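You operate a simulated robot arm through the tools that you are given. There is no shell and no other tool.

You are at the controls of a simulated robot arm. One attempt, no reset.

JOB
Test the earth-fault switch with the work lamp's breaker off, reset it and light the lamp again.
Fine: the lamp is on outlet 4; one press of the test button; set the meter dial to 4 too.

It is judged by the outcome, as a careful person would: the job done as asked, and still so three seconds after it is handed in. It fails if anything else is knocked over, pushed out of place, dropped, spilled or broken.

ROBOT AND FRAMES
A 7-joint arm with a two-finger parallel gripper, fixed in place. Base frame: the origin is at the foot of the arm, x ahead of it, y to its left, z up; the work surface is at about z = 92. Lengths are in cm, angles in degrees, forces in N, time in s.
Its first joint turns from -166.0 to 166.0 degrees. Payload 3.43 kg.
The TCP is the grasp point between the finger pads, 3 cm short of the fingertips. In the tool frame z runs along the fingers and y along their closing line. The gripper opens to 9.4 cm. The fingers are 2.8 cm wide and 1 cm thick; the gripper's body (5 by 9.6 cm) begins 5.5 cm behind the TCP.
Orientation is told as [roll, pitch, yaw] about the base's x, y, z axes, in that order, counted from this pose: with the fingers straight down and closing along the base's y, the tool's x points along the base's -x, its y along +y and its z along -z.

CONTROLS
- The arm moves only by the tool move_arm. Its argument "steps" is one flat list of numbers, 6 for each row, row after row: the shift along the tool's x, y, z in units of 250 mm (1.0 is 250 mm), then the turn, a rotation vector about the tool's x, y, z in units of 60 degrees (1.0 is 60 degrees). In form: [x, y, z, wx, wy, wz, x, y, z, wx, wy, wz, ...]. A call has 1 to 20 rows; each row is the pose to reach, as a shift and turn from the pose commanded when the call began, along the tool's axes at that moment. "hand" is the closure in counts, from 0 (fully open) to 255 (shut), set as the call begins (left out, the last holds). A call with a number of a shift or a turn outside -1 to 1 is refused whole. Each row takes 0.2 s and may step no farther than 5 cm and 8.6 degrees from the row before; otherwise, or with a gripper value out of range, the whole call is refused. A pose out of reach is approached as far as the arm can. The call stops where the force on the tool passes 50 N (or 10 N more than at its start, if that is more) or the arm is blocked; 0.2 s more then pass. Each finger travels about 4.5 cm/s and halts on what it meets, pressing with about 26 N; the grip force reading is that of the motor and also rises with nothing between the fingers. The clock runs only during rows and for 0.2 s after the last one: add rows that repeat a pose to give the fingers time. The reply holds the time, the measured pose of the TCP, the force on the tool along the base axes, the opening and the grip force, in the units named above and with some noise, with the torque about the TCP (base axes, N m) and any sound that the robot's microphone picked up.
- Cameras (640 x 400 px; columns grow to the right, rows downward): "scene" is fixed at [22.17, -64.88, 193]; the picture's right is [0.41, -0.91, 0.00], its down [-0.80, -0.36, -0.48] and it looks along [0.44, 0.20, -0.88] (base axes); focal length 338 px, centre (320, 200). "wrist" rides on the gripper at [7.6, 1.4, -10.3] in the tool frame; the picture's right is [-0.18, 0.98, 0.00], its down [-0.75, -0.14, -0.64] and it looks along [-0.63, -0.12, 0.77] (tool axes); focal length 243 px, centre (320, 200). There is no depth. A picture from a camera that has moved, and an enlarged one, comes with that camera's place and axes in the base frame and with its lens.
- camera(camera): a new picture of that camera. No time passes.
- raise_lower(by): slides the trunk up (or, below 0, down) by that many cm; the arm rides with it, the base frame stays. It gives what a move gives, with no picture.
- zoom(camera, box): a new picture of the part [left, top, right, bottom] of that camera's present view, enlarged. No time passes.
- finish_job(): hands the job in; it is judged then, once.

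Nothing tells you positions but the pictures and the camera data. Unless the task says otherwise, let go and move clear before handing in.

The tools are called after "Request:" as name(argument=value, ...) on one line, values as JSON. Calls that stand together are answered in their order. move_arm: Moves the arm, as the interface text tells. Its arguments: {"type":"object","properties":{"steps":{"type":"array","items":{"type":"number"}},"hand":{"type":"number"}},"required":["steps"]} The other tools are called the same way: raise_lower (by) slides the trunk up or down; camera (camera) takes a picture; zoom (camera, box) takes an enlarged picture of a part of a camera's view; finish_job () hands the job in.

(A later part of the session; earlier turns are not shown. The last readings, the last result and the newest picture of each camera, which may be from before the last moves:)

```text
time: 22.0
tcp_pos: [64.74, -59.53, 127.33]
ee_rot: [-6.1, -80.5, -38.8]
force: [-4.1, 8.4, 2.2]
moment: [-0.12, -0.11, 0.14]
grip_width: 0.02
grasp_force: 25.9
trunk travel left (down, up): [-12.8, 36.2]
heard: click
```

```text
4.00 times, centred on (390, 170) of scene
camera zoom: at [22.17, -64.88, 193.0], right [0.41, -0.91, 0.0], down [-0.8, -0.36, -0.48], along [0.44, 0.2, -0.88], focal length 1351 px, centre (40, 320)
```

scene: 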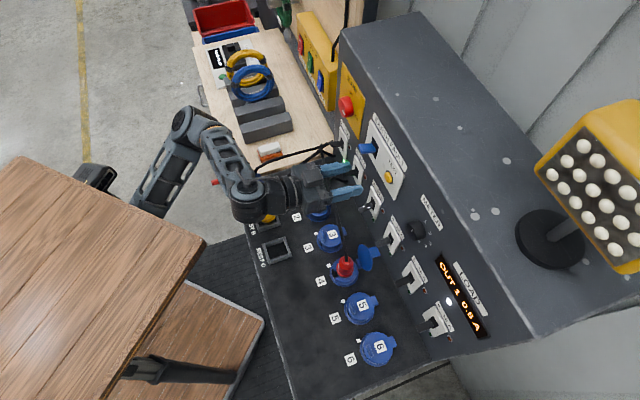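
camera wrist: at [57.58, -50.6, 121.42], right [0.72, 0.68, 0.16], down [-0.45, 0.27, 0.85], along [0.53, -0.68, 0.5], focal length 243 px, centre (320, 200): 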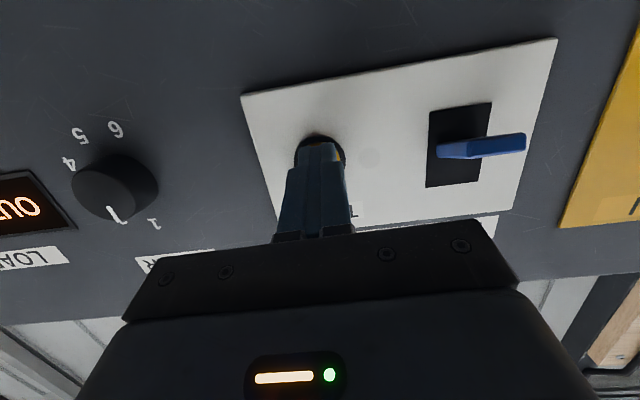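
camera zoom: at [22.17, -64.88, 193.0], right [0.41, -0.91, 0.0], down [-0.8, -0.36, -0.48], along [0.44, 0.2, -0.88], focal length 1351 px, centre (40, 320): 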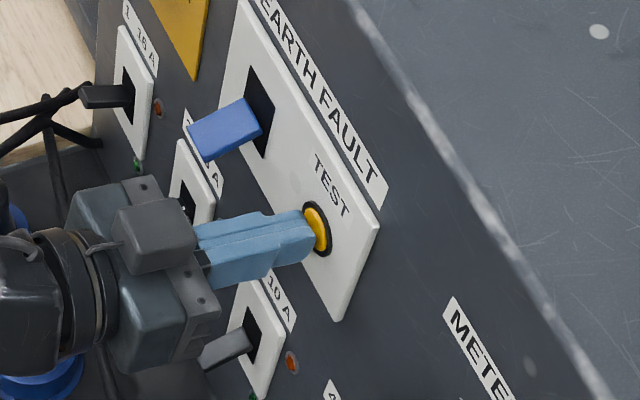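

A click was heard, the blue lever dropped and the outlet LEDs went dark: the test tripped on a single press. I'll back straight off.

Request:
move_arm(steps=[0, 0, -0.08, 0, 0, 0, 0, 0, -0.18, 0, 0, 0, 0, 0, -0.28, 0, 0, 0, 0, 0, -0.36, 0, 0, 0, 0, 0, -0.36, 0, 0, 0])

Request:
camera(camera="wrist")

Request:
zoom(camera="scene", box=[330, 100, 450, 200])

Request:
camera(camera="scene")

```text
time: 23.2
tcp_pos: [58.0, -53.63, 128.52]
ee_rot: [-3.8, -80.3, -41.4]
force: [0.0, -0.3, 0.2]
moment: [0.01, 0.03, 0.0]
grip_width: 0.01
grasp_force: 26.2
trunk travel left (down, up): [-12.8, 36.2]
```

```text
taken
camera wrist: at [50.86, -44.56, 122.6], right [0.72, 0.67, 0.17], down [-0.45, 0.27, 0.85], along [0.53, -0.69, 0.49], focal length 243 px, centre (320, 200)
```

wrist: 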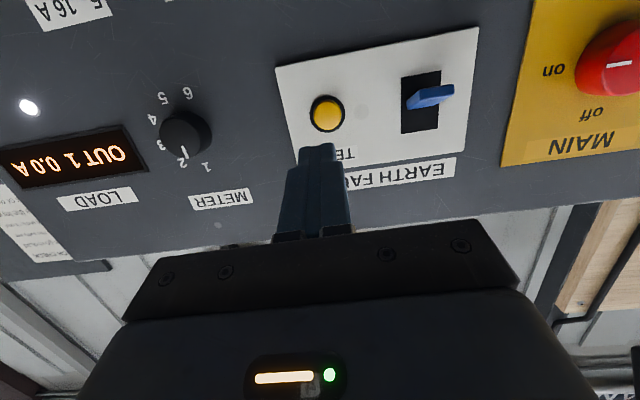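

```text
4.00 times, centred on (390, 150) of scene
camera zoom: at [22.17, -64.88, 193.0], right [0.41, -0.91, 0.0], down [-0.8, -0.36, -0.48], along [0.44, 0.2, -0.88], focal length 1351 px, centre (40, 400)
```

zoom: 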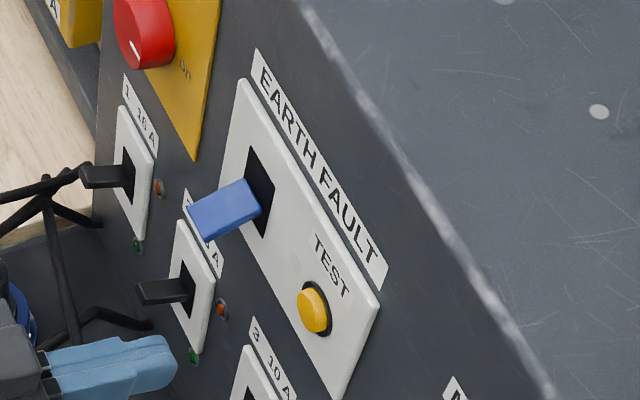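

```text
taken
```

scene: 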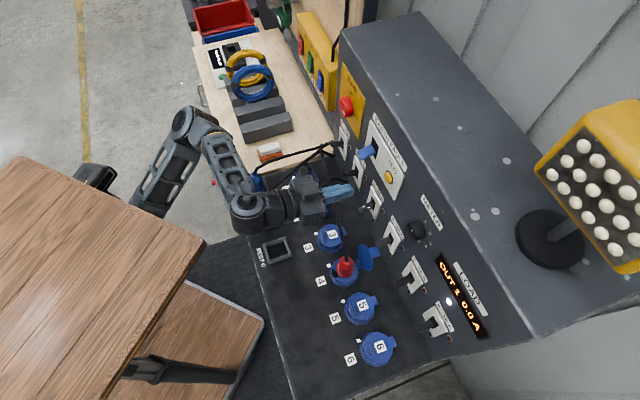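

Request:
zoom(camera="wrist", box=[270, 20, 490, 180])

```text
2.50 times, centred on (380, 100) of wrist
camera zoom: at [50.86, -44.56, 122.6], right [0.72, 0.67, 0.17], down [-0.45, 0.27, 0.85], along [0.53, -0.69, 0.49], focal length 606 px, centre (170, 450)
```

zoom: 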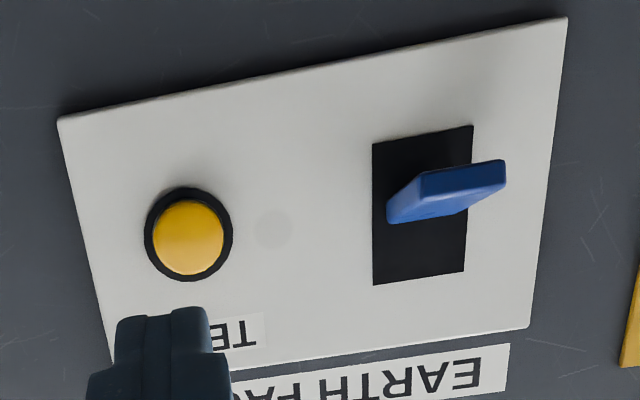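

The meter reads 0.0 A, breakers 1 and 2 remain up and the blue reset lever (l ≈ 12.1, z ≈ 126–127) has dropped. I'll line up in front of it with the hand partly open.

Request:
move_arm(steps=[0.0105, 0.0903, 0.0275, 0, 0, 0, 0.021, 0.1805, 0.055, 0, 0, 0, 0.0315, 0.2708, 0.0825, 0, 0, 0, 0.042, 0.361, 0.11, 0, 0, 0, 0.042, 0.361, 0.11, 0, 0, 0], hand=110)

Request:
camera(camera="wrist")

Request:
zoom(camera="scene", box=[320, 90, 440, 190])

```text
time: 24.4
tcp_pos: [66.31, -48.68, 127.33]
ee_rot: [-7.8, -80.5, -37.6]
force: [0.3, -0.2, -0.6]
moment: [0.0, 0.01, -0.02]
grip_width: 5.37
grasp_force: 0.1
trunk travel left (down, up): [-12.8, 36.2]
```

```text
taken
camera wrist: at [59.27, -39.74, 121.4], right [0.72, 0.67, 0.16], down [-0.45, 0.28, 0.85], along [0.53, -0.68, 0.5], focal length 243 px, centre (320, 200)
```

wrist: 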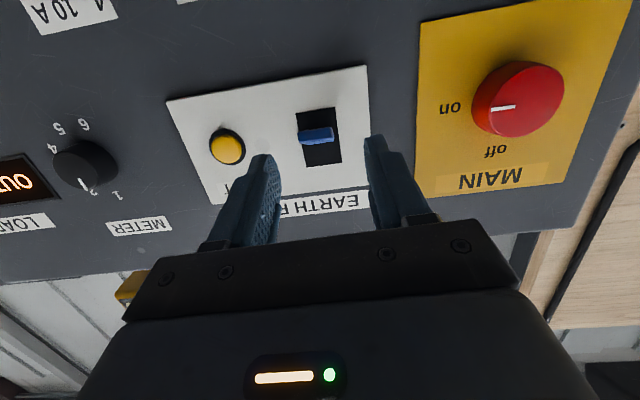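

```text
4.00 times, centred on (380, 140) of scene
camera zoom: at [22.17, -64.88, 193.0], right [0.41, -0.91, 0.0], down [-0.8, -0.36, -0.48], along [0.44, 0.2, -0.88], focal length 1351 px, centre (80, 440)
```

zoom: 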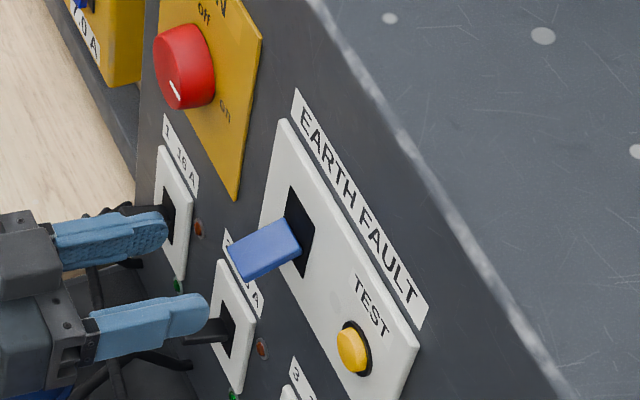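

The blue lever is centred on the tool axis. Moving in to straddle it.

Request:
move_arm(steps=[-0.0051, -0.002, 0.061, 0, 0, 0, -0.0103, -0.004, 0.122, 0, 0, 0, -0.0154, -0.006, 0.183, 0, 0, 0, -0.0205, -0.008, 0.244, 0, 0, 0, -0.0205, -0.008, 0.244, 0, 0, 0])

Request:
camera(camera="wrist")

Request:
zoom(camera="scene", box=[320, 90, 440, 190])

```text
time: 25.6
tcp_pos: [70.94, -52.9, 127.1]
ee_rot: [-9.0, -80.7, -35.9]
force: [-0.6, 0.2, -0.2]
moment: [0.0, 0.01, -0.02]
grip_width: 5.34
grasp_force: 0.0
trunk travel left (down, up): [-12.8, 36.2]
```

```text
taken
camera wrist: at [63.89, -43.96, 121.11], right [0.72, 0.68, 0.16], down [-0.45, 0.28, 0.85], along [0.53, -0.68, 0.5], focal length 243 px, centre (320, 200)
```

wrist: 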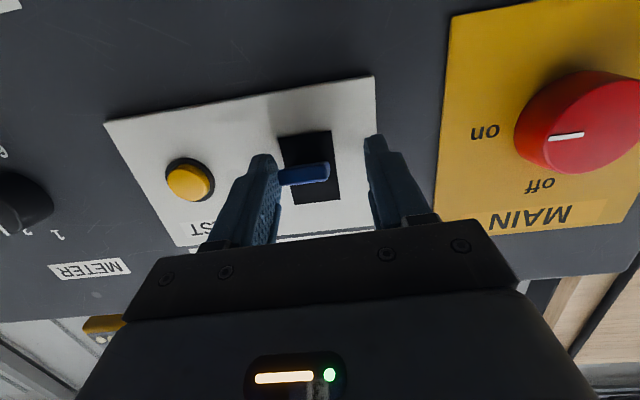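

```text
4.00 times, centred on (380, 140) of scene
camera zoom: at [22.17, -64.88, 193.0], right [0.41, -0.91, 0.0], down [-0.8, -0.36, -0.48], along [0.44, 0.2, -0.88], focal length 1351 px, centre (80, 440)
```

zoom: 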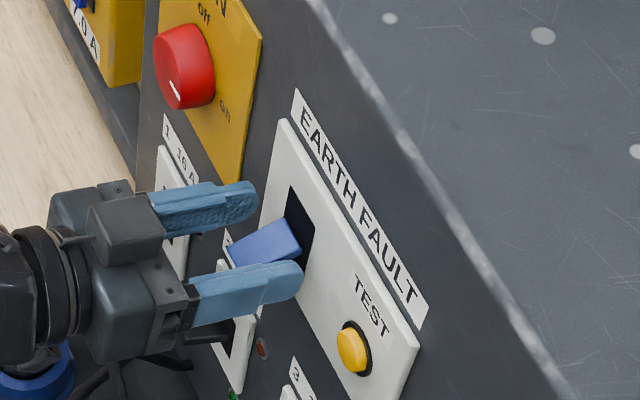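

The lever is about 0.9 cm right of centre, so I'll shift sideways before closing.

Request:
move_arm(steps=[0, -0.018, 0, 0, 0, 0, 0, -0.036, 0, 0, 0, 0, 0, -0.036, 0, 0, 0, 0])

Request:
zoom(camera="wrist", box=[220, 90, 420, 220])

```text
time: 26.4
tcp_pos: [70.2, -53.63, 127.06]
ee_rot: [-8.7, -80.6, -36.2]
force: [-0.4, 0.2, 0.4]
moment: [0.02, 0.05, 0.01]
grip_width: 5.35
grasp_force: 0.1
trunk travel left (down, up): [-12.8, 36.2]
```

```text
3.08 times, centred on (320, 155) of wrist
camera zoom: at [63.16, -44.68, 121.14], right [0.72, 0.68, 0.16], down [-0.45, 0.28, 0.85], along [0.53, -0.68, 0.5], focal length 746 px, centre (320, 338)
```

zoom: 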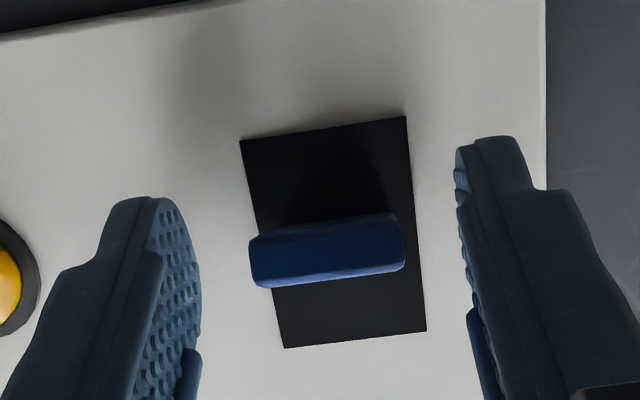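

Centred. Closing on the blue lever.

Request:
move_arm(steps=[0, 0, 0, 0, 0, 0, 0, 0, 0, 0, 0, 0, 0, 0, 0, 0, 0, 0, 0, 0, 0, 0, 0, 0], hand=230)

Request:
zoom(camera="wrist", box=[220, 90, 420, 220])

Request:
zoom(camera="scene", box=[320, 90, 440, 190])

```text
time: 27.4
tcp_pos: [70.67, -53.5, 127.04]
ee_rot: [-7.3, -80.5, -37.3]
force: [24.0, 28.2, 15.3]
moment: [0.16, -0.58, 0.12]
grip_width: 3.02
grasp_force: 44.5
trunk travel left (down, up): [-12.8, 36.2]
```

```text
3.08 times, centred on (320, 155) of wrist
camera zoom: at [63.38, -44.6, 120.98], right [0.71, 0.68, 0.16], down [-0.45, 0.27, 0.85], along [0.54, -0.68, 0.5], focal length 746 px, centre (320, 338)
```

zoom: 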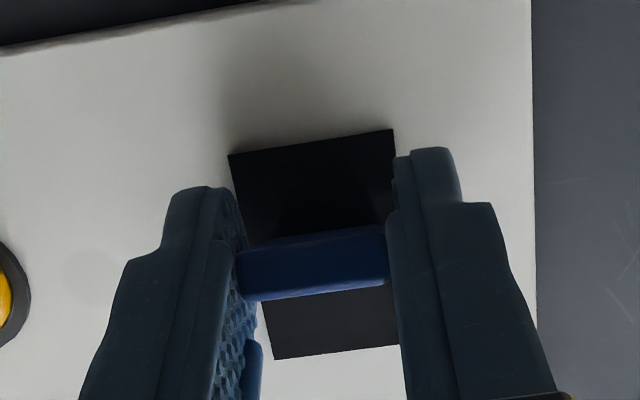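

```text
4.00 times, centred on (380, 140) of scene
camera zoom: at [22.17, -64.88, 193.0], right [0.41, -0.91, 0.0], down [-0.8, -0.36, -0.48], along [0.44, 0.2, -0.88], focal length 1351 px, centre (80, 440)
```

zoom: 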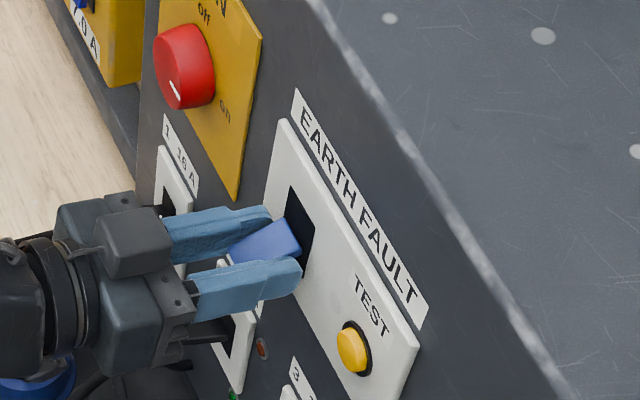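

Gripped, but with some side load; I'll shift 0.45 cm left to relieve it before moving the lever.

Request:
move_arm(steps=[0, 0.018, 0, 0, 0, 0, 0, 0.018, 0, 0, 0, 0])

```text
time: 28.0
tcp_pos: [70.63, -53.47, 126.93]
ee_rot: [-7.3, -80.7, -37.6]
force: [26.5, 13.0, 18.9]
moment: [0.29, -0.71, 0.16]
grip_width: 3.03
grasp_force: 45.0
trunk travel left (down, up): [-12.8, 36.2]
```

Request:
move_arm(steps=[0, 0.02, 0, 0, 0, 0, 0, 0.036, 0, 0, 0, 0, 0, 0.036, 0, 0, 0, 0])

Request:
zoom(camera="wrist", box=[220, 90, 420, 220])

```text
time: 28.8
tcp_pos: [70.39, -53.46, 126.24]
ee_rot: [-6.4, -80.2, -39.5]
force: [-4.4, -28.7, -12.9]
moment: [0.82, 0.28, 0.67]
grip_width: 2.58
grasp_force: 44.5
trunk travel left (down, up): [-12.8, 36.2]
```

```text
3.08 times, centred on (320, 155) of wrist
camera zoom: at [63.45, -44.3, 120.59], right [0.73, 0.67, 0.16], down [-0.44, 0.27, 0.85], along [0.52, -0.69, 0.49], focal length 746 px, centre (320, 338)
```

zoom: 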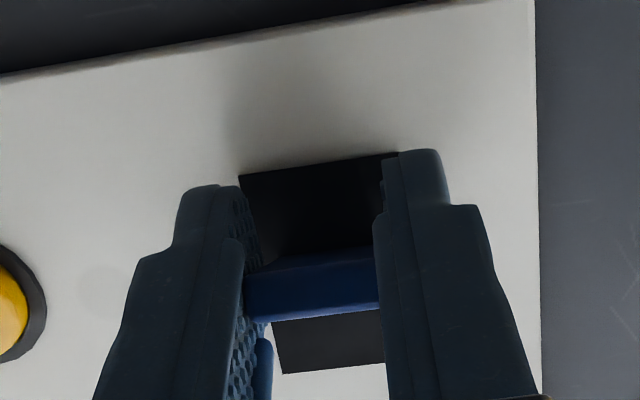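

The pads have now seated flat on the lever (2.58 cm). I'll relieve the residual load, then raise it.

Request:
move_arm(steps=[0, -0.02, 0.012, 0, 0, 0, 0, -0.02, 0.012, 0, 0, 0])

```text
time: 29.2
tcp_pos: [70.37, -53.39, 126.77]
ee_rot: [-10.8, -80.0, -35.2]
force: [-7.4, -17.2, 7.7]
moment: [-0.26, -0.1, 0.45]
grip_width: 2.61
grasp_force: 45.1
trunk travel left (down, up): [-12.8, 36.2]
stopped in row 2: the force on the tool passed its limit at 54 N (the readings are from after the stop); the commanded pose is now the measured one
```

Load is fine and the commanded pose is reset to the measured one. Now raising the lever straight up to reset.

Request:
move_arm(steps=[-0.0236, -0.0008, -0.0041, 0, 0, 0, -0.0473, -0.0016, -0.0082, 0, 0, 0, -0.0709, -0.0024, -0.0123, 0, 0, 0, -0.0945, -0.0031, -0.0164, 0, 0, 0, -0.1182, -0.0039, -0.0205, 0, 0, 0, -0.1418, -0.0047, -0.0246, 0, 0, 0])

Request:
camera(camera="wrist")

Request:
camera(camera="scene")

```text
time: 29.9
tcp_pos: [70.59, -53.46, 126.78]
ee_rot: [-17.8, -78.6, -29.3]
force: [-23.0, 6.8, 20.6]
moment: [-0.74, -0.71, 1.07]
grip_width: 2.63
grasp_force: 46.0
trunk travel left (down, up): [-12.8, 36.2]
stopped in row 3: the force on the tool passed its limit at 52 N (the readings are from after the stop); the commanded pose is now the measured one
```

```text
taken
camera wrist: at [63.47, -44.33, 121.01], right [0.75, 0.65, 0.12], down [-0.4, 0.29, 0.87], along [0.53, -0.7, 0.48], focal length 243 px, centre (320, 200)
```

wrist: 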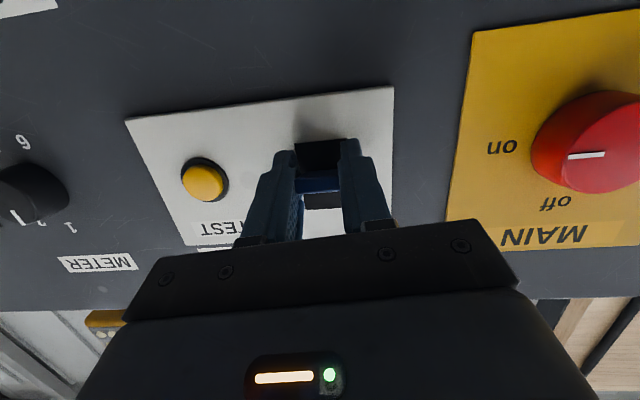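

```text
taken
```

scene: 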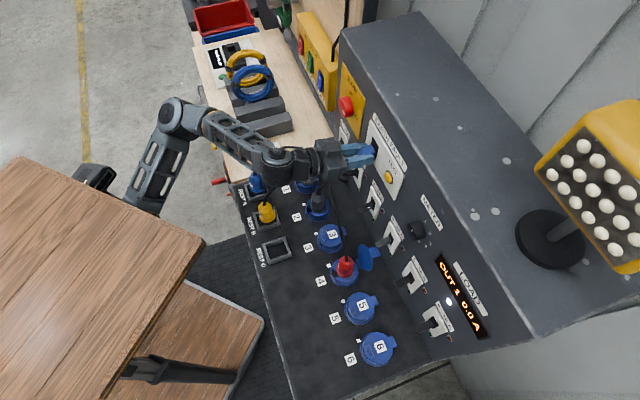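

The lever didn't rise and the arm's wrist twisted a little. I'll take a steady reading before continuing.

Request:
move_arm(steps=[0, 0, 0, 0, 0, 0, 0, 0, 0, 0, 0, 0])

Request:
zoom(camera="wrist", box=[220, 90, 420, 220])

Request:
zoom(camera="scene", box=[280, 90, 440, 190])

```text
time: 30.5
tcp_pos: [70.55, -53.56, 126.6]
ee_rot: [-17.3, -78.4, -29.7]
force: [-27.6, -0.3, 23.8]
moment: [-0.75, -0.82, 0.75]
grip_width: 2.63
grasp_force: 45.2
trunk travel left (down, up): [-12.8, 36.2]
```

```text
3.08 times, centred on (320, 155) of wrist
camera zoom: at [63.49, -44.38, 120.94], right [0.75, 0.66, 0.12], down [-0.4, 0.29, 0.87], along [0.53, -0.7, 0.48], focal length 746 px, centre (320, 338)
```

zoom: 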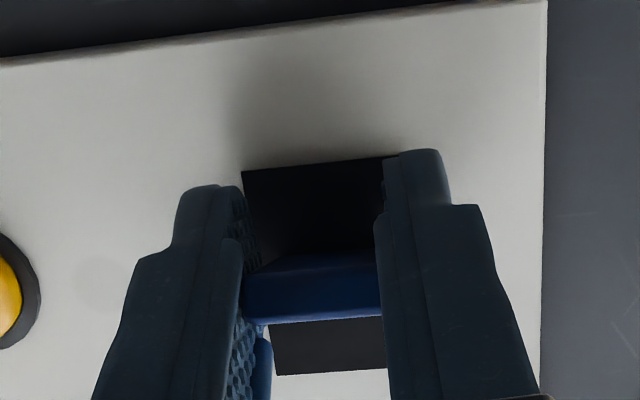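

```text
4.00 times, centred on (360, 140) of scene
camera zoom: at [22.17, -64.88, 193.0], right [0.41, -0.91, 0.0], down [-0.8, -0.36, -0.48], along [0.44, 0.2, -0.88], focal length 1351 px, centre (160, 440)
```

zoom: 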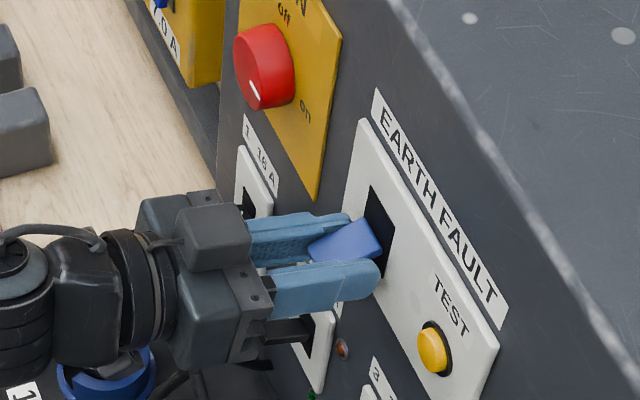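

The fingertips are bearing on the plate. I'll let go and back off a little, then raise the lever with a plain upward push from beneath instead.

Request:
move_arm(steps=[0, 0, 0, 0, 0, 0, 0, 0, 0, 0, 0, 0, 0, 0, 0, 0, 0, 0], hand=110)

Request:
move_arm(steps=[0, 0, -0.06, 0, 0, 0, 0, 0, -0.14, 0, 0, 0, 0, 0, -0.24, 0, 0, 0, 0, 0, -0.24, 0, 0, 0])

Request:
camera(camera="wrist")

Request:
camera(camera="scene")

```text
time: 31.3
tcp_pos: [70.99, -53.44, 126.32]
ee_rot: [-16.6, -78.2, -30.0]
force: [-0.1, -0.3, -0.3]
moment: [-0.01, 0.0, -0.03]
grip_width: 5.35
grasp_force: 0.0
trunk travel left (down, up): [-12.8, 36.2]
```

```text
time: 32.3
tcp_pos: [67.73, -49.28, 126.02]
ee_rot: [-21.3, -76.3, -25.9]
force: [-0.1, 0.4, -0.7]
moment: [0.01, -0.03, 0.0]
grip_width: 5.32
grasp_force: 0.0
trunk travel left (down, up): [-12.8, 36.2]
```

```text
taken
camera wrist: at [60.43, -40.23, 120.71], right [0.75, 0.66, 0.09], down [-0.36, 0.29, 0.89], along [0.56, -0.7, 0.45], focal length 243 px, centre (320, 200)
```

wrist: 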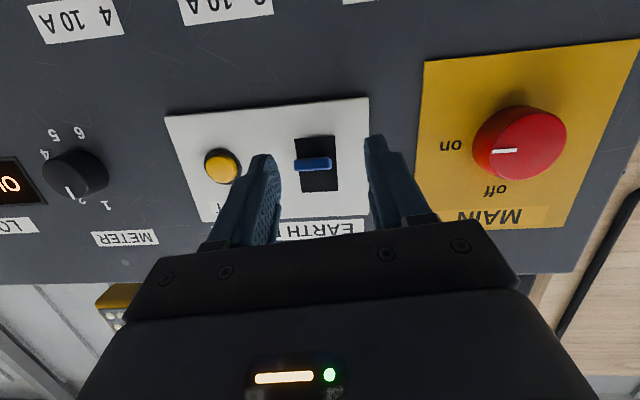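

```text
taken
```

scene: 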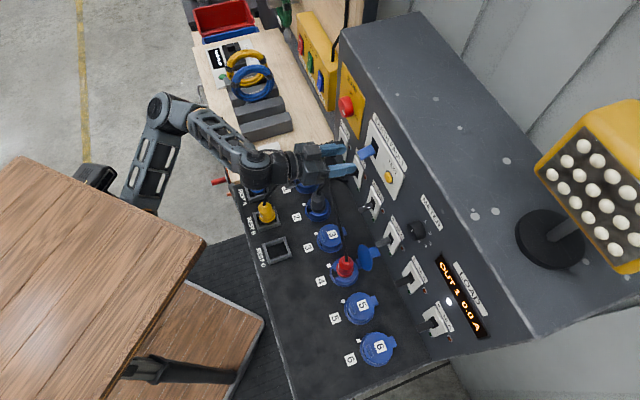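

The arm is cramped with the level tool here (the pose isn't tracking fully). I'll back off upward, return to a steeper tool angle, and lower the trunk more so the arm is less folded.

Request:
move_arm(steps=[-0.09, -0.041, -0.055, -0.013, 0.1211, 0.01, -0.18, -0.082, -0.11, -0.026, 0.2423, 0.0199, -0.27, -0.123, -0.165, -0.039, 0.3634, 0.0299, -0.36, -0.164, -0.22, -0.052, 0.4845, 0.0398, -0.36, -0.164, -0.22, -0.052, 0.4845, 0.0398])

Request:
camera(camera="scene")

Request:
camera(camera="wrist")

```text
time: 33.7
tcp_pos: [63.65, -49.48, 135.45]
ee_rot: [-1.5, -46.9, -43.3]
force: [-0.4, 0.9, 0.4]
moment: [-0.01, 0.0, -0.02]
grip_width: 5.34
grasp_force: 0.0
trunk travel left (down, up): [-12.8, 36.2]
stopped in row 5: the arm was blocked; the commanded pose is now the measured one
```

```text
taken
```

scene: 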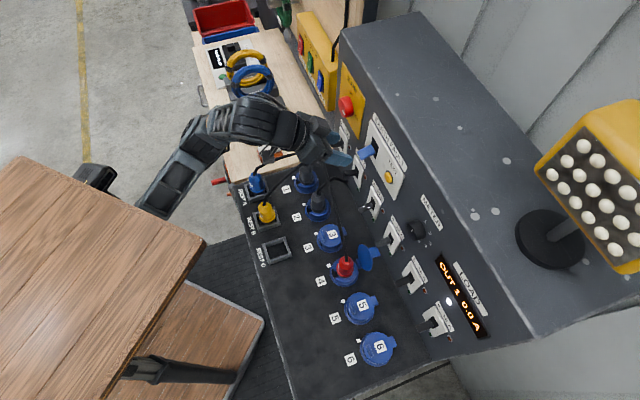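

```text
taken
camera wrist: at [55.62, -39.47, 136.83], right [0.78, 0.62, 0.12], down [-0.05, -0.12, 0.99], along [0.63, -0.78, -0.06], focal length 243 px, centre (320, 200)
```

wrist: 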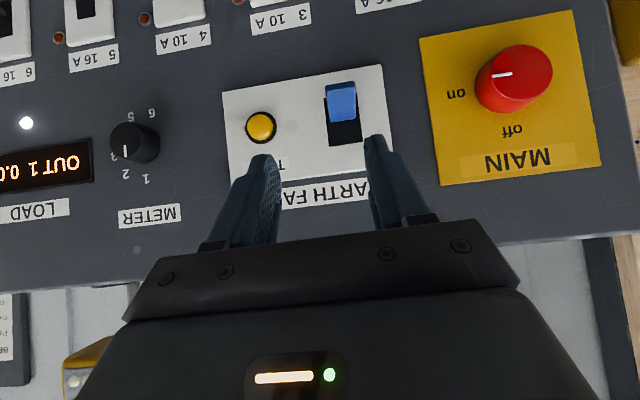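

I'll lower the trunk by 12 cm (the tool stays well in front of the panel).

Request:
raise_lower(by=-12)

Request:
camera(camera="scene")

Request:
camera(camera="wrist")

```text
time: 35.2
tcp_pos: [63.71, -49.41, 123.44]
ee_rot: [-1.6, -47.1, -43.2]
force: [0.2, 0.0, 0.4]
moment: [0.02, 0.03, -0.02]
grip_width: 5.33
grasp_force: 0.1
trunk travel left (down, up): [-0.8, 48.2]
```

```text
taken
```

scene: 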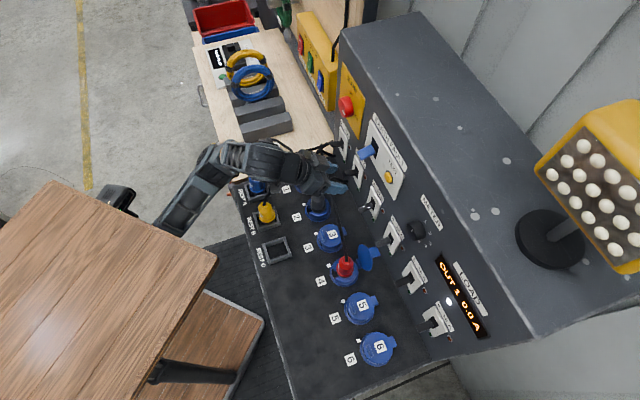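

```text
taken
camera wrist: at [55.62, -39.46, 124.86], right [0.78, 0.62, 0.12], down [-0.05, -0.12, 0.99], along [0.63, -0.78, -0.06], focal length 243 px, centre (320, 200)
```

wrist: 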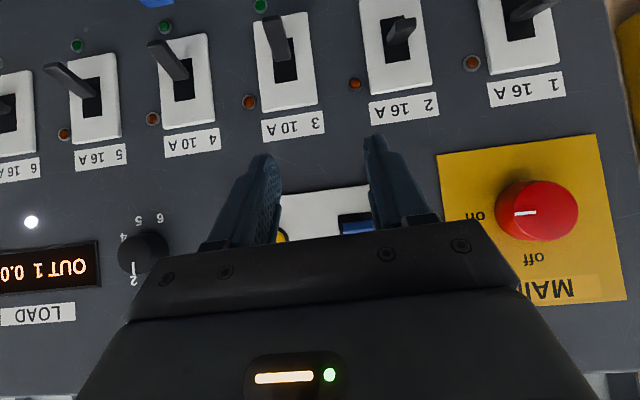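

Now I'll position above-and-in-front of the blue lever with the tool at about 50°, as worked for breaker 4.

Request:
move_arm(steps=[-0.102, 0.0254, -0.0487, -0.0013, -0.016, 0.0068, -0.204, 0.0508, -0.0975, -0.0027, -0.032, 0.0137, -0.306, 0.0762, -0.1462, -0.004, -0.048, 0.0205, -0.306, 0.0762, -0.1462, -0.004, -0.048, 0.0205])

Request:
camera(camera="scene")

Request:
camera(camera="wrist")

```text
time: 36.4
tcp_pos: [68.85, -50.51, 128.91]
ee_rot: [-0.7, -47.1, -44.1]
force: [-0.3, -0.2, 0.4]
moment: [0.01, -0.01, -0.01]
grip_width: 5.35
grasp_force: 0.1
trunk travel left (down, up): [-0.8, 48.2]
stopped in row 4: the arm was blocked; the commanded pose is now the measured one
```

```text
taken
```

scene: 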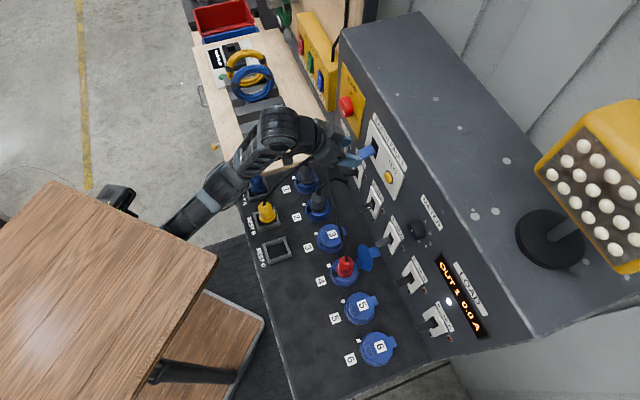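

```text
taken
camera wrist: at [60.84, -40.57, 130.23], right [0.78, 0.61, 0.13], down [-0.06, -0.12, 0.99], along [0.62, -0.78, -0.06], focal length 243 px, centre (320, 200)
```

wrist: 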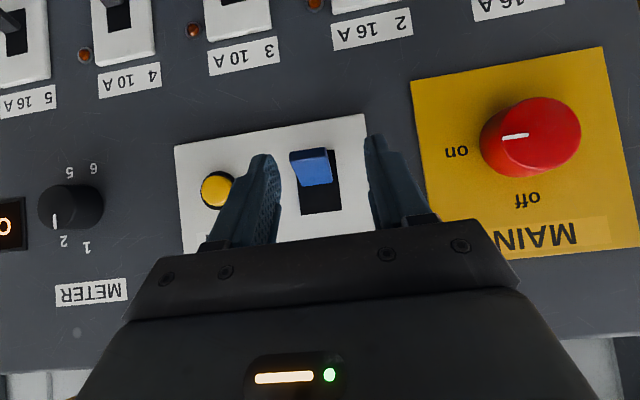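

The arm's elbow is being pushed against the desk edge with the target this high above the desk. Earlier tracking was best with the target slightly below desk level, so I'll raise the trunk and bring the tool down relative to it.

Request:
raise_lower(by=14)

Request:
camera(camera="scene")

```text
time: 38.0
tcp_pos: [68.89, -50.49, 142.86]
ee_rot: [-0.7, -47.2, -44.2]
force: [0.5, -0.6, 0.0]
moment: [0.0, 0.01, -0.01]
grip_width: 5.36
grasp_force: 0.1
trunk travel left (down, up): [-14.8, 34.2]
```

```text
taken
```

scene: 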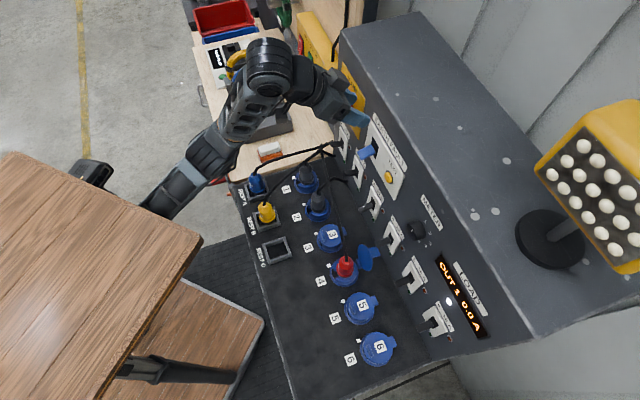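

The arm was near full extension, so a higher trunk is right. Raising another 13 cm, then I'll bring the tool down to the lever's height.

Request:
raise_lower(by=13)

Request:
camera(camera="scene")

```text
time: 39.6
tcp_pos: [68.79, -50.48, 155.87]
ee_rot: [-0.6, -47.2, -44.2]
force: [0.4, -0.9, -0.1]
moment: [0.01, -0.01, -0.03]
grip_width: 5.36
grasp_force: 0.1
trunk travel left (down, up): [-27.8, 21.2]
```

```text
taken
```

scene: 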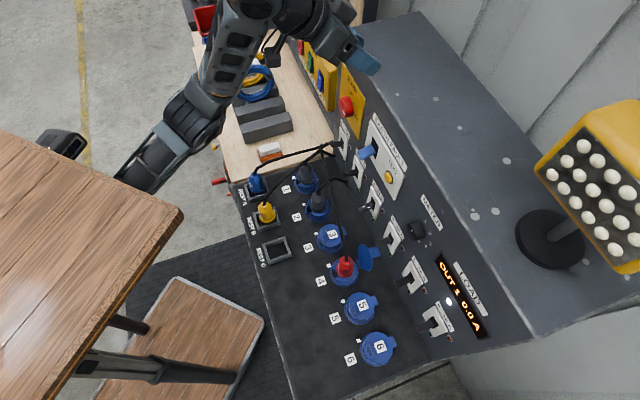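

Request:
move_arm(steps=[0.1321, -0.0038, 0.0919, 0, -0.0133, 0.0015, 0.2642, -0.0076, 0.1837, 0, -0.0267, 0.003, 0.3963, -0.0114, 0.2756, 0, -0.04, 0.0045, 0.5283, -0.0151, 0.3675, 0, -0.0533, 0.006, 0.6604, -0.0189, 0.4593, 0, -0.0667, 0.0075, 0.7925, -0.0227, 0.5512, 0, -0.08, 0.009, 0.7925, -0.0227, 0.5512, 0, -0.08, 0.009])

Request:
camera(camera="scene")

Request:
camera(camera="wrist")

```text
time: 41.2
tcp_pos: [66.24, -48.46, 131.56]
ee_rot: [-1.8, -51.5, -43.6]
force: [0.2, 0.0, 0.0]
moment: [-0.01, 0.0, -0.01]
grip_width: 5.38
grasp_force: 0.1
trunk travel left (down, up): [-27.8, 21.2]
```

```text
taken
```

scene: 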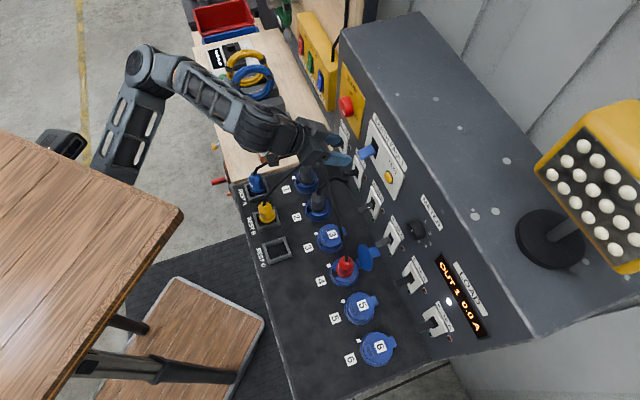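

```text
taken
camera wrist: at [58.25, -38.46, 131.96], right [0.78, 0.62, 0.12], down [-0.11, -0.06, 0.99], along [0.62, -0.79, 0.02], focal length 243 px, centre (320, 200)
```

wrist: 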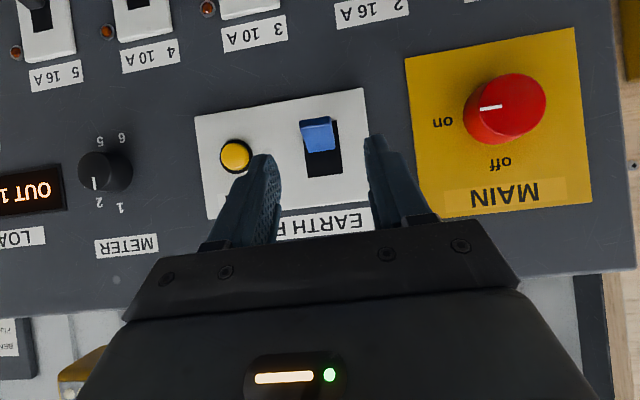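

Tracking is good again here. Zooming on the blue lever to align.

Request:
zoom(camera="wrist", box=[220, 80, 420, 205])

Request:
zoom(camera="scene", box=[300, 100, 420, 190])

```text
3.20 times, centred on (320, 142) of wrist
camera zoom: at [58.25, -38.46, 131.96], right [0.78, 0.62, 0.12], down [-0.11, -0.06, 0.99], along [0.62, -0.79, 0.02], focal length 776 px, centre (320, 384)
```

zoom: 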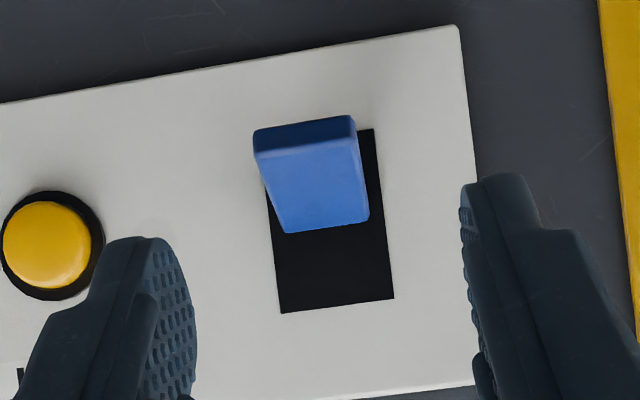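

```text
4.44 times, centred on (360, 145) of scene
camera zoom: at [22.17, -64.88, 193.0], right [0.41, -0.91, 0.0], down [-0.8, -0.36, -0.48], along [0.44, 0.2, -0.88], focal length 1502 px, centre (142, 444)
```

zoom: 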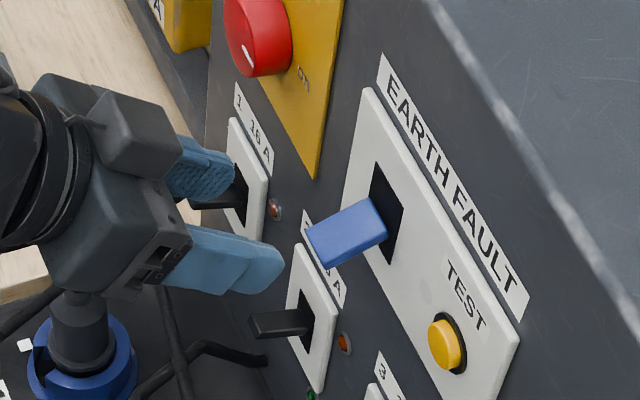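

Lever tip fixed by triangulation at f = 87.6, l = 12.1, z = 126.2 and 2.5 cm wide. Approaching most of the way.

Request:
move_arm(steps=[-0.005, -0.0034, 0.07, 0, 0, 0, -0.01, -0.0068, 0.14, 0, 0, 0, -0.015, -0.0102, 0.21, 0, 0, 0, -0.015, -0.0102, 0.21, 0, 0, 0])

Request:
zoom(camera="wrist", box=[220, 80, 420, 205])

```text
time: 42.2
tcp_pos: [69.34, -51.88, 128.5]
ee_rot: [-1.9, -51.4, -43.5]
force: [-0.6, 1.0, -0.5]
moment: [0.0, 0.0, 0.0]
grip_width: 5.33
grasp_force: 0.1
trunk travel left (down, up): [-27.8, 21.2]
```

```text
3.20 times, centred on (320, 142) of wrist
camera zoom: at [61.19, -41.78, 128.86], right [0.78, 0.62, 0.12], down [-0.11, -0.06, 0.99], along [0.62, -0.78, 0.02], focal length 776 px, centre (320, 384)
```

zoom: 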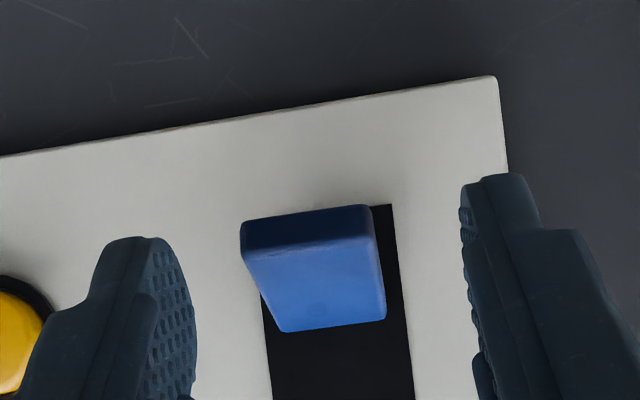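

Request:
move_arm(steps=[-0.0009, -0.0036, 0.033, 0, 0, 0, -0.0018, -0.0072, 0.0665, 0, 0, 0, -0.0018, -0.0072, 0.0665, 0, 0, 0])

Request:
zoom(camera="wrist", box=[220, 80, 420, 205])

Request:
zoom(camera="scene", box=[300, 100, 420, 190])

```text
time: 43.0
tcp_pos: [69.99, -52.8, 127.54]
ee_rot: [-1.6, -51.5, -43.8]
force: [-0.1, 0.1, 0.7]
moment: [0.02, 0.02, 0.05]
grip_width: 5.33
grasp_force: 0.1
trunk travel left (down, up): [-27.8, 21.2]
```

```text
3.20 times, centred on (320, 142) of wrist
camera zoom: at [61.93, -42.84, 127.95], right [0.78, 0.62, 0.13], down [-0.11, -0.06, 0.99], along [0.62, -0.79, 0.02], focal length 776 px, centre (320, 384)
```

zoom: 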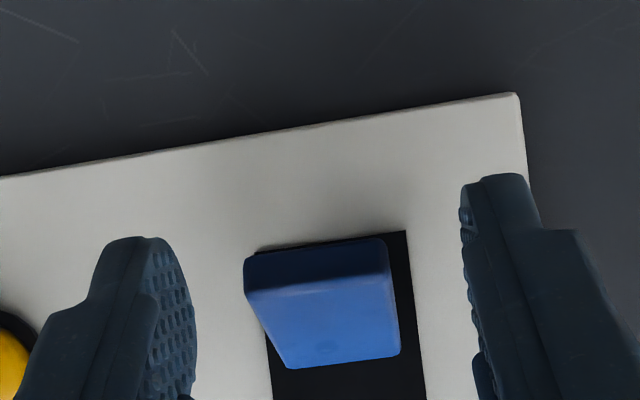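

```text
4.44 times, centred on (360, 145) of scene
camera zoom: at [22.17, -64.88, 193.0], right [0.41, -0.91, 0.0], down [-0.8, -0.36, -0.48], along [0.44, 0.2, -0.88], focal length 1502 px, centre (142, 444)
```

zoom: 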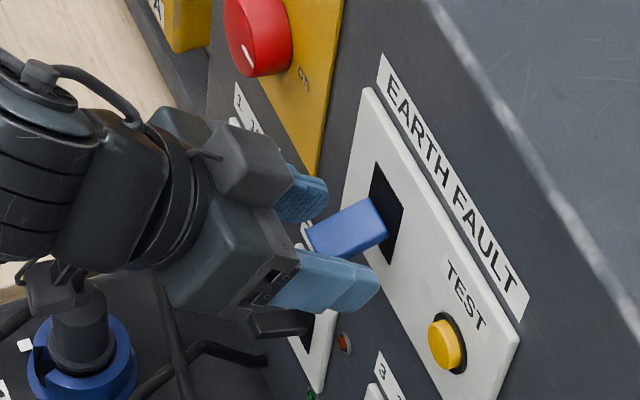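

Well centred. Closing on the lever.

Request:
move_arm(steps=[0, 0, 0, 0, 0, 0, 0, 0, 0, 0, 0, 0, 0, 0, 0, 0, 0, 0], hand=225)

Request:
zoom(camera="wrist", box=[220, 80, 420, 205])

```text
time: 43.8
tcp_pos: [69.98, -52.88, 127.32]
ee_rot: [-1.1, -51.4, -44.0]
force: [8.3, 11.0, 8.8]
moment: [0.15, -0.49, -0.12]
grip_width: 2.54
grasp_force: 38.6
trunk travel left (down, up): [-27.8, 21.2]
```

```text
3.20 times, centred on (320, 142) of wrist
camera zoom: at [61.95, -42.85, 127.83], right [0.78, 0.62, 0.13], down [-0.11, -0.07, 0.99], along [0.62, -0.78, 0.02], focal length 776 px, centre (320, 384)
```

zoom: 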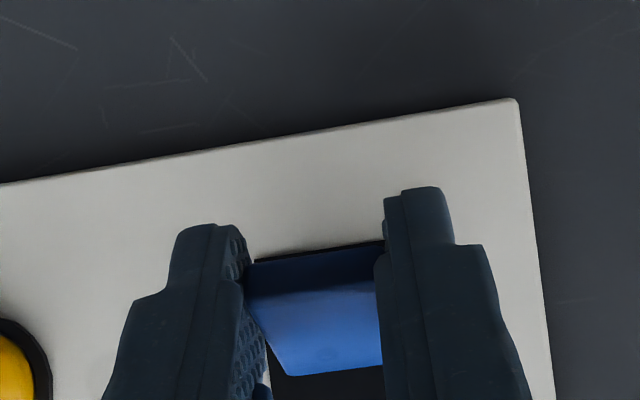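

Firm grip with low side load. Raising the lever now.

Request:
move_arm(steps=[-0.0188, -0.0005, -0.0149, 0, 0, 0, -0.0376, -0.0009, -0.0299, 0, 0, 0, -0.0564, -0.0014, -0.0448, 0, 0, 0, -0.0751, -0.0019, -0.0597, 0, 0, 0, -0.0939, -0.0023, -0.0747, 0, 0, 0, -0.1127, -0.0028, -0.0896, 0, 0, 0, -0.1127, -0.0028, -0.0896, 0, 0, 0])

Request:
camera(camera="wrist")

Request:
camera(camera="scene")

```text
time: 45.4
tcp_pos: [70.42, -53.07, 129.59]
ee_rot: [-2.4, -49.9, -43.1]
force: [3.4, -8.3, -28.4]
moment: [1.06, 0.47, -0.79]
grip_width: 2.56
grasp_force: 45.1
trunk travel left (down, up): [-27.8, 21.2]
```

```text
taken
camera wrist: at [62.32, -43.13, 130.24], right [0.78, 0.61, 0.12], down [-0.09, -0.08, 0.99], along [0.62, -0.79, -0.01], focal length 243 px, centre (320, 200)
```

wrist: 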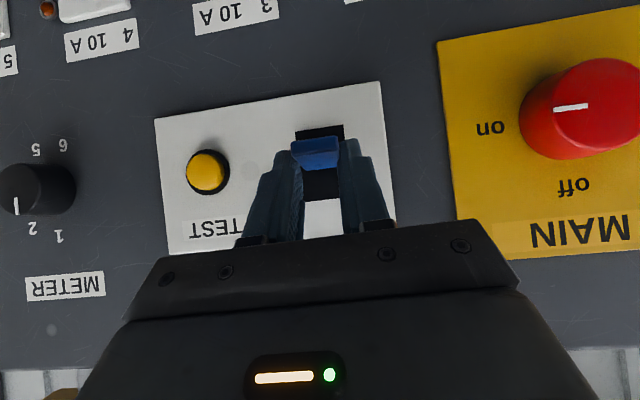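

```text
taken
```

scene: 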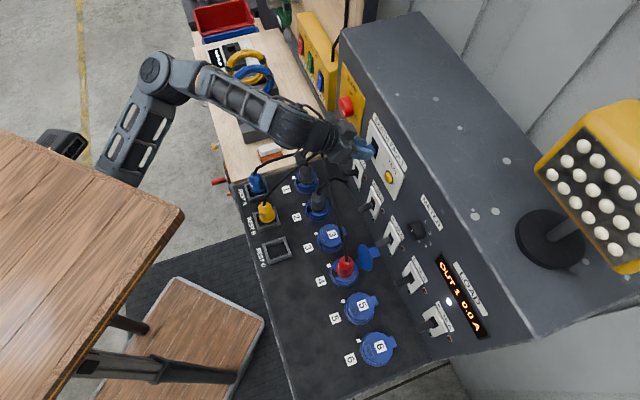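

Request:
zoom(camera="scene", box=[320, 100, 440, 200])

Request:
zoom(camera="wrist", box=[220, 90, 420, 215])

Request:
zoom(camera="scene", box=[380, 220, 500, 350])

```text
4.00 times, centred on (380, 150) of scene
camera zoom: at [22.17, -64.88, 193.0], right [0.41, -0.91, 0.0], down [-0.8, -0.36, -0.48], along [0.44, 0.2, -0.88], focal length 1351 px, centre (80, 400)
```

zoom: 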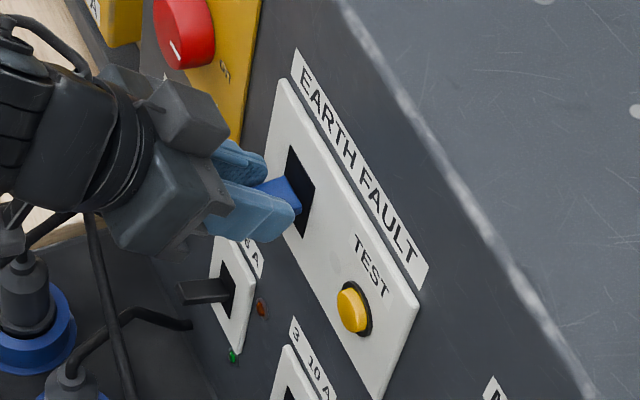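

```text
3.20 times, centred on (320, 152) of wrist
camera zoom: at [62.32, -43.13, 130.24], right [0.78, 0.61, 0.12], down [-0.09, -0.08, 0.99], along [0.62, -0.79, -0.01], focal length 776 px, centre (320, 352)
```

zoom: 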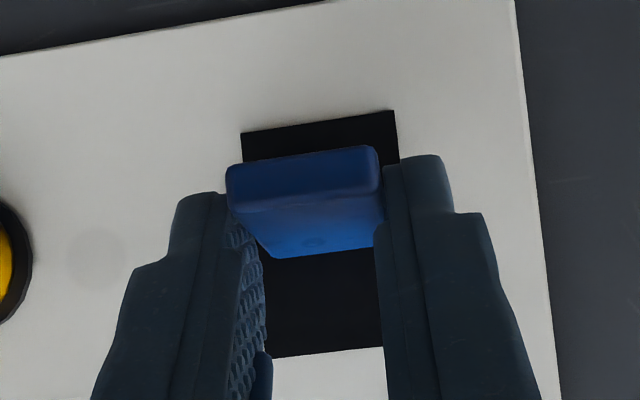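

```text
3.08 times, centred on (440, 285) of scene
camera zoom: at [22.17, -64.88, 193.0], right [0.41, -0.91, 0.0], down [-0.8, -0.36, -0.48], along [0.44, 0.2, -0.88], focal length 1040 px, centre (-49, -62)
```

zoom: 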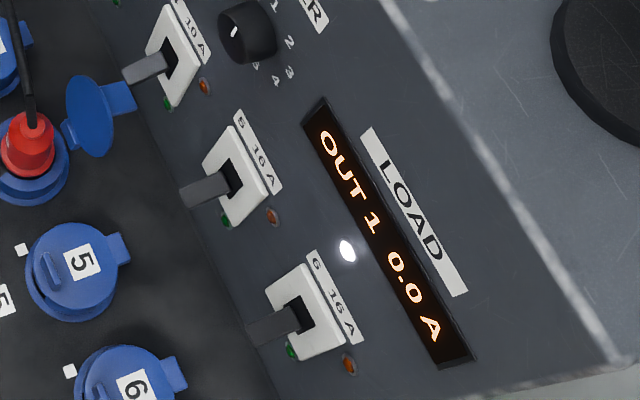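

The lever only moved partway (28 N) and the pads slid; the LEDs are still dark. Before trying a positive push from below, I'll use this grip to check that the lever is fully down (many earth-fault switches need that before reset).

Request:
move_arm(steps=[0.0207, 0.0005, 0.0164, 0, 0, 0, 0.0413, 0.001, 0.0328, 0, 0, 0, 0.062, 0.0015, 0.0493, 0, 0, 0, 0.0826, 0.002, 0.0657, 0, 0, 0, 0.1033, 0.0025, 0.0821, 0, 0, 0, 0.1033, 0.0025, 0.0821, 0, 0, 0])

Request:
zoom(camera="wrist", box=[220, 90, 420, 215])

Request:
zoom(camera="scene", box=[320, 100, 440, 200])

```text
time: 46.8
tcp_pos: [70.03, -53.01, 127.6]
ee_rot: [-2.9, -51.1, -42.8]
force: [2.9, 3.7, 35.3]
moment: [-0.03, -1.1, -0.76]
grip_width: 2.6
grasp_force: 44.7
trunk travel left (down, up): [-27.8, 21.2]
```

```text
3.20 times, centred on (320, 152) of wrist
camera zoom: at [61.97, -42.79, 128.09], right [0.78, 0.62, 0.11], down [-0.1, -0.06, 0.99], along [0.62, -0.79, 0.01], focal length 776 px, centre (320, 352)
```

zoom: 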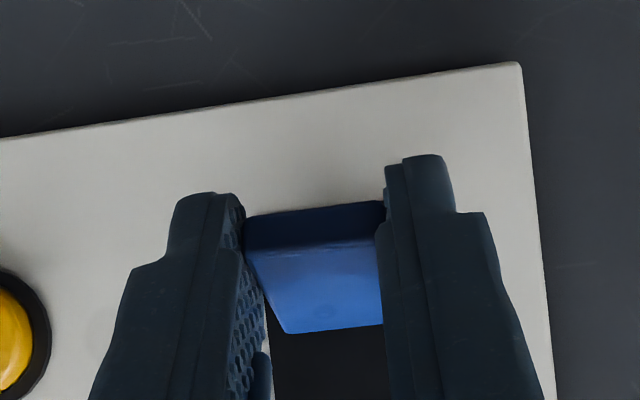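

```text
4.00 times, centred on (380, 150) of scene
camera zoom: at [22.17, -64.88, 193.0], right [0.41, -0.91, 0.0], down [-0.8, -0.36, -0.48], along [0.44, 0.2, -0.88], focal length 1351 px, centre (80, 400)
```

zoom: 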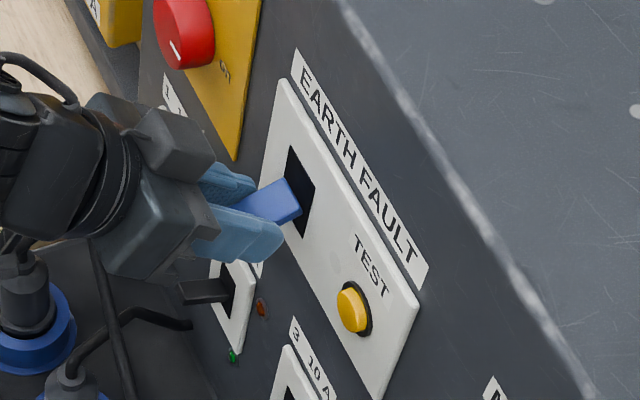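

The lever is indeed fully down and simply needs a firmer lift than friction gives. I'll release, back out, and push it up from beneath with closed fingers.

Request:
move_arm(steps=[0, 0, 0, 0, 0, 0, 0, 0, 0, 0, 0, 0, 0, 0, 0, 0, 0, 0], hand=110)

Request:
move_arm(steps=[0, 0, -0.09, 0, 0, 0, 0, 0, -0.18, 0, 0, 0, 0, 0, -0.28, 0, 0, 0, 0, 0, -0.36, 0, 0, 0, 0, 0, -0.36, 0, 0, 0])

Request:
camera(camera="scene")

```text
time: 47.6
tcp_pos: [69.98, -53.03, 126.94]
ee_rot: [-2.5, -50.5, -43.1]
force: [0.0, 0.1, -0.3]
moment: [0.0, -0.01, -0.01]
grip_width: 5.34
grasp_force: 0.0
trunk travel left (down, up): [-27.8, 21.2]
```

```text
time: 48.8
tcp_pos: [65.02, -48.24, 132.68]
ee_rot: [-2.6, -50.4, -43.1]
force: [-0.3, 0.2, -0.1]
moment: [0.01, 0.0, 0.03]
grip_width: 5.36
grasp_force: 0.1
trunk travel left (down, up): [-27.8, 21.2]
```

```text
taken
```

scene: 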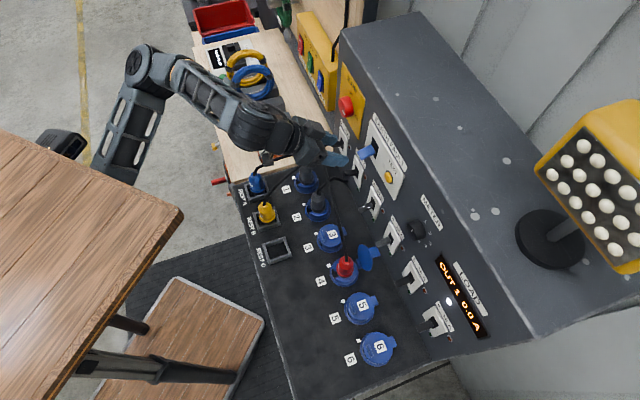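

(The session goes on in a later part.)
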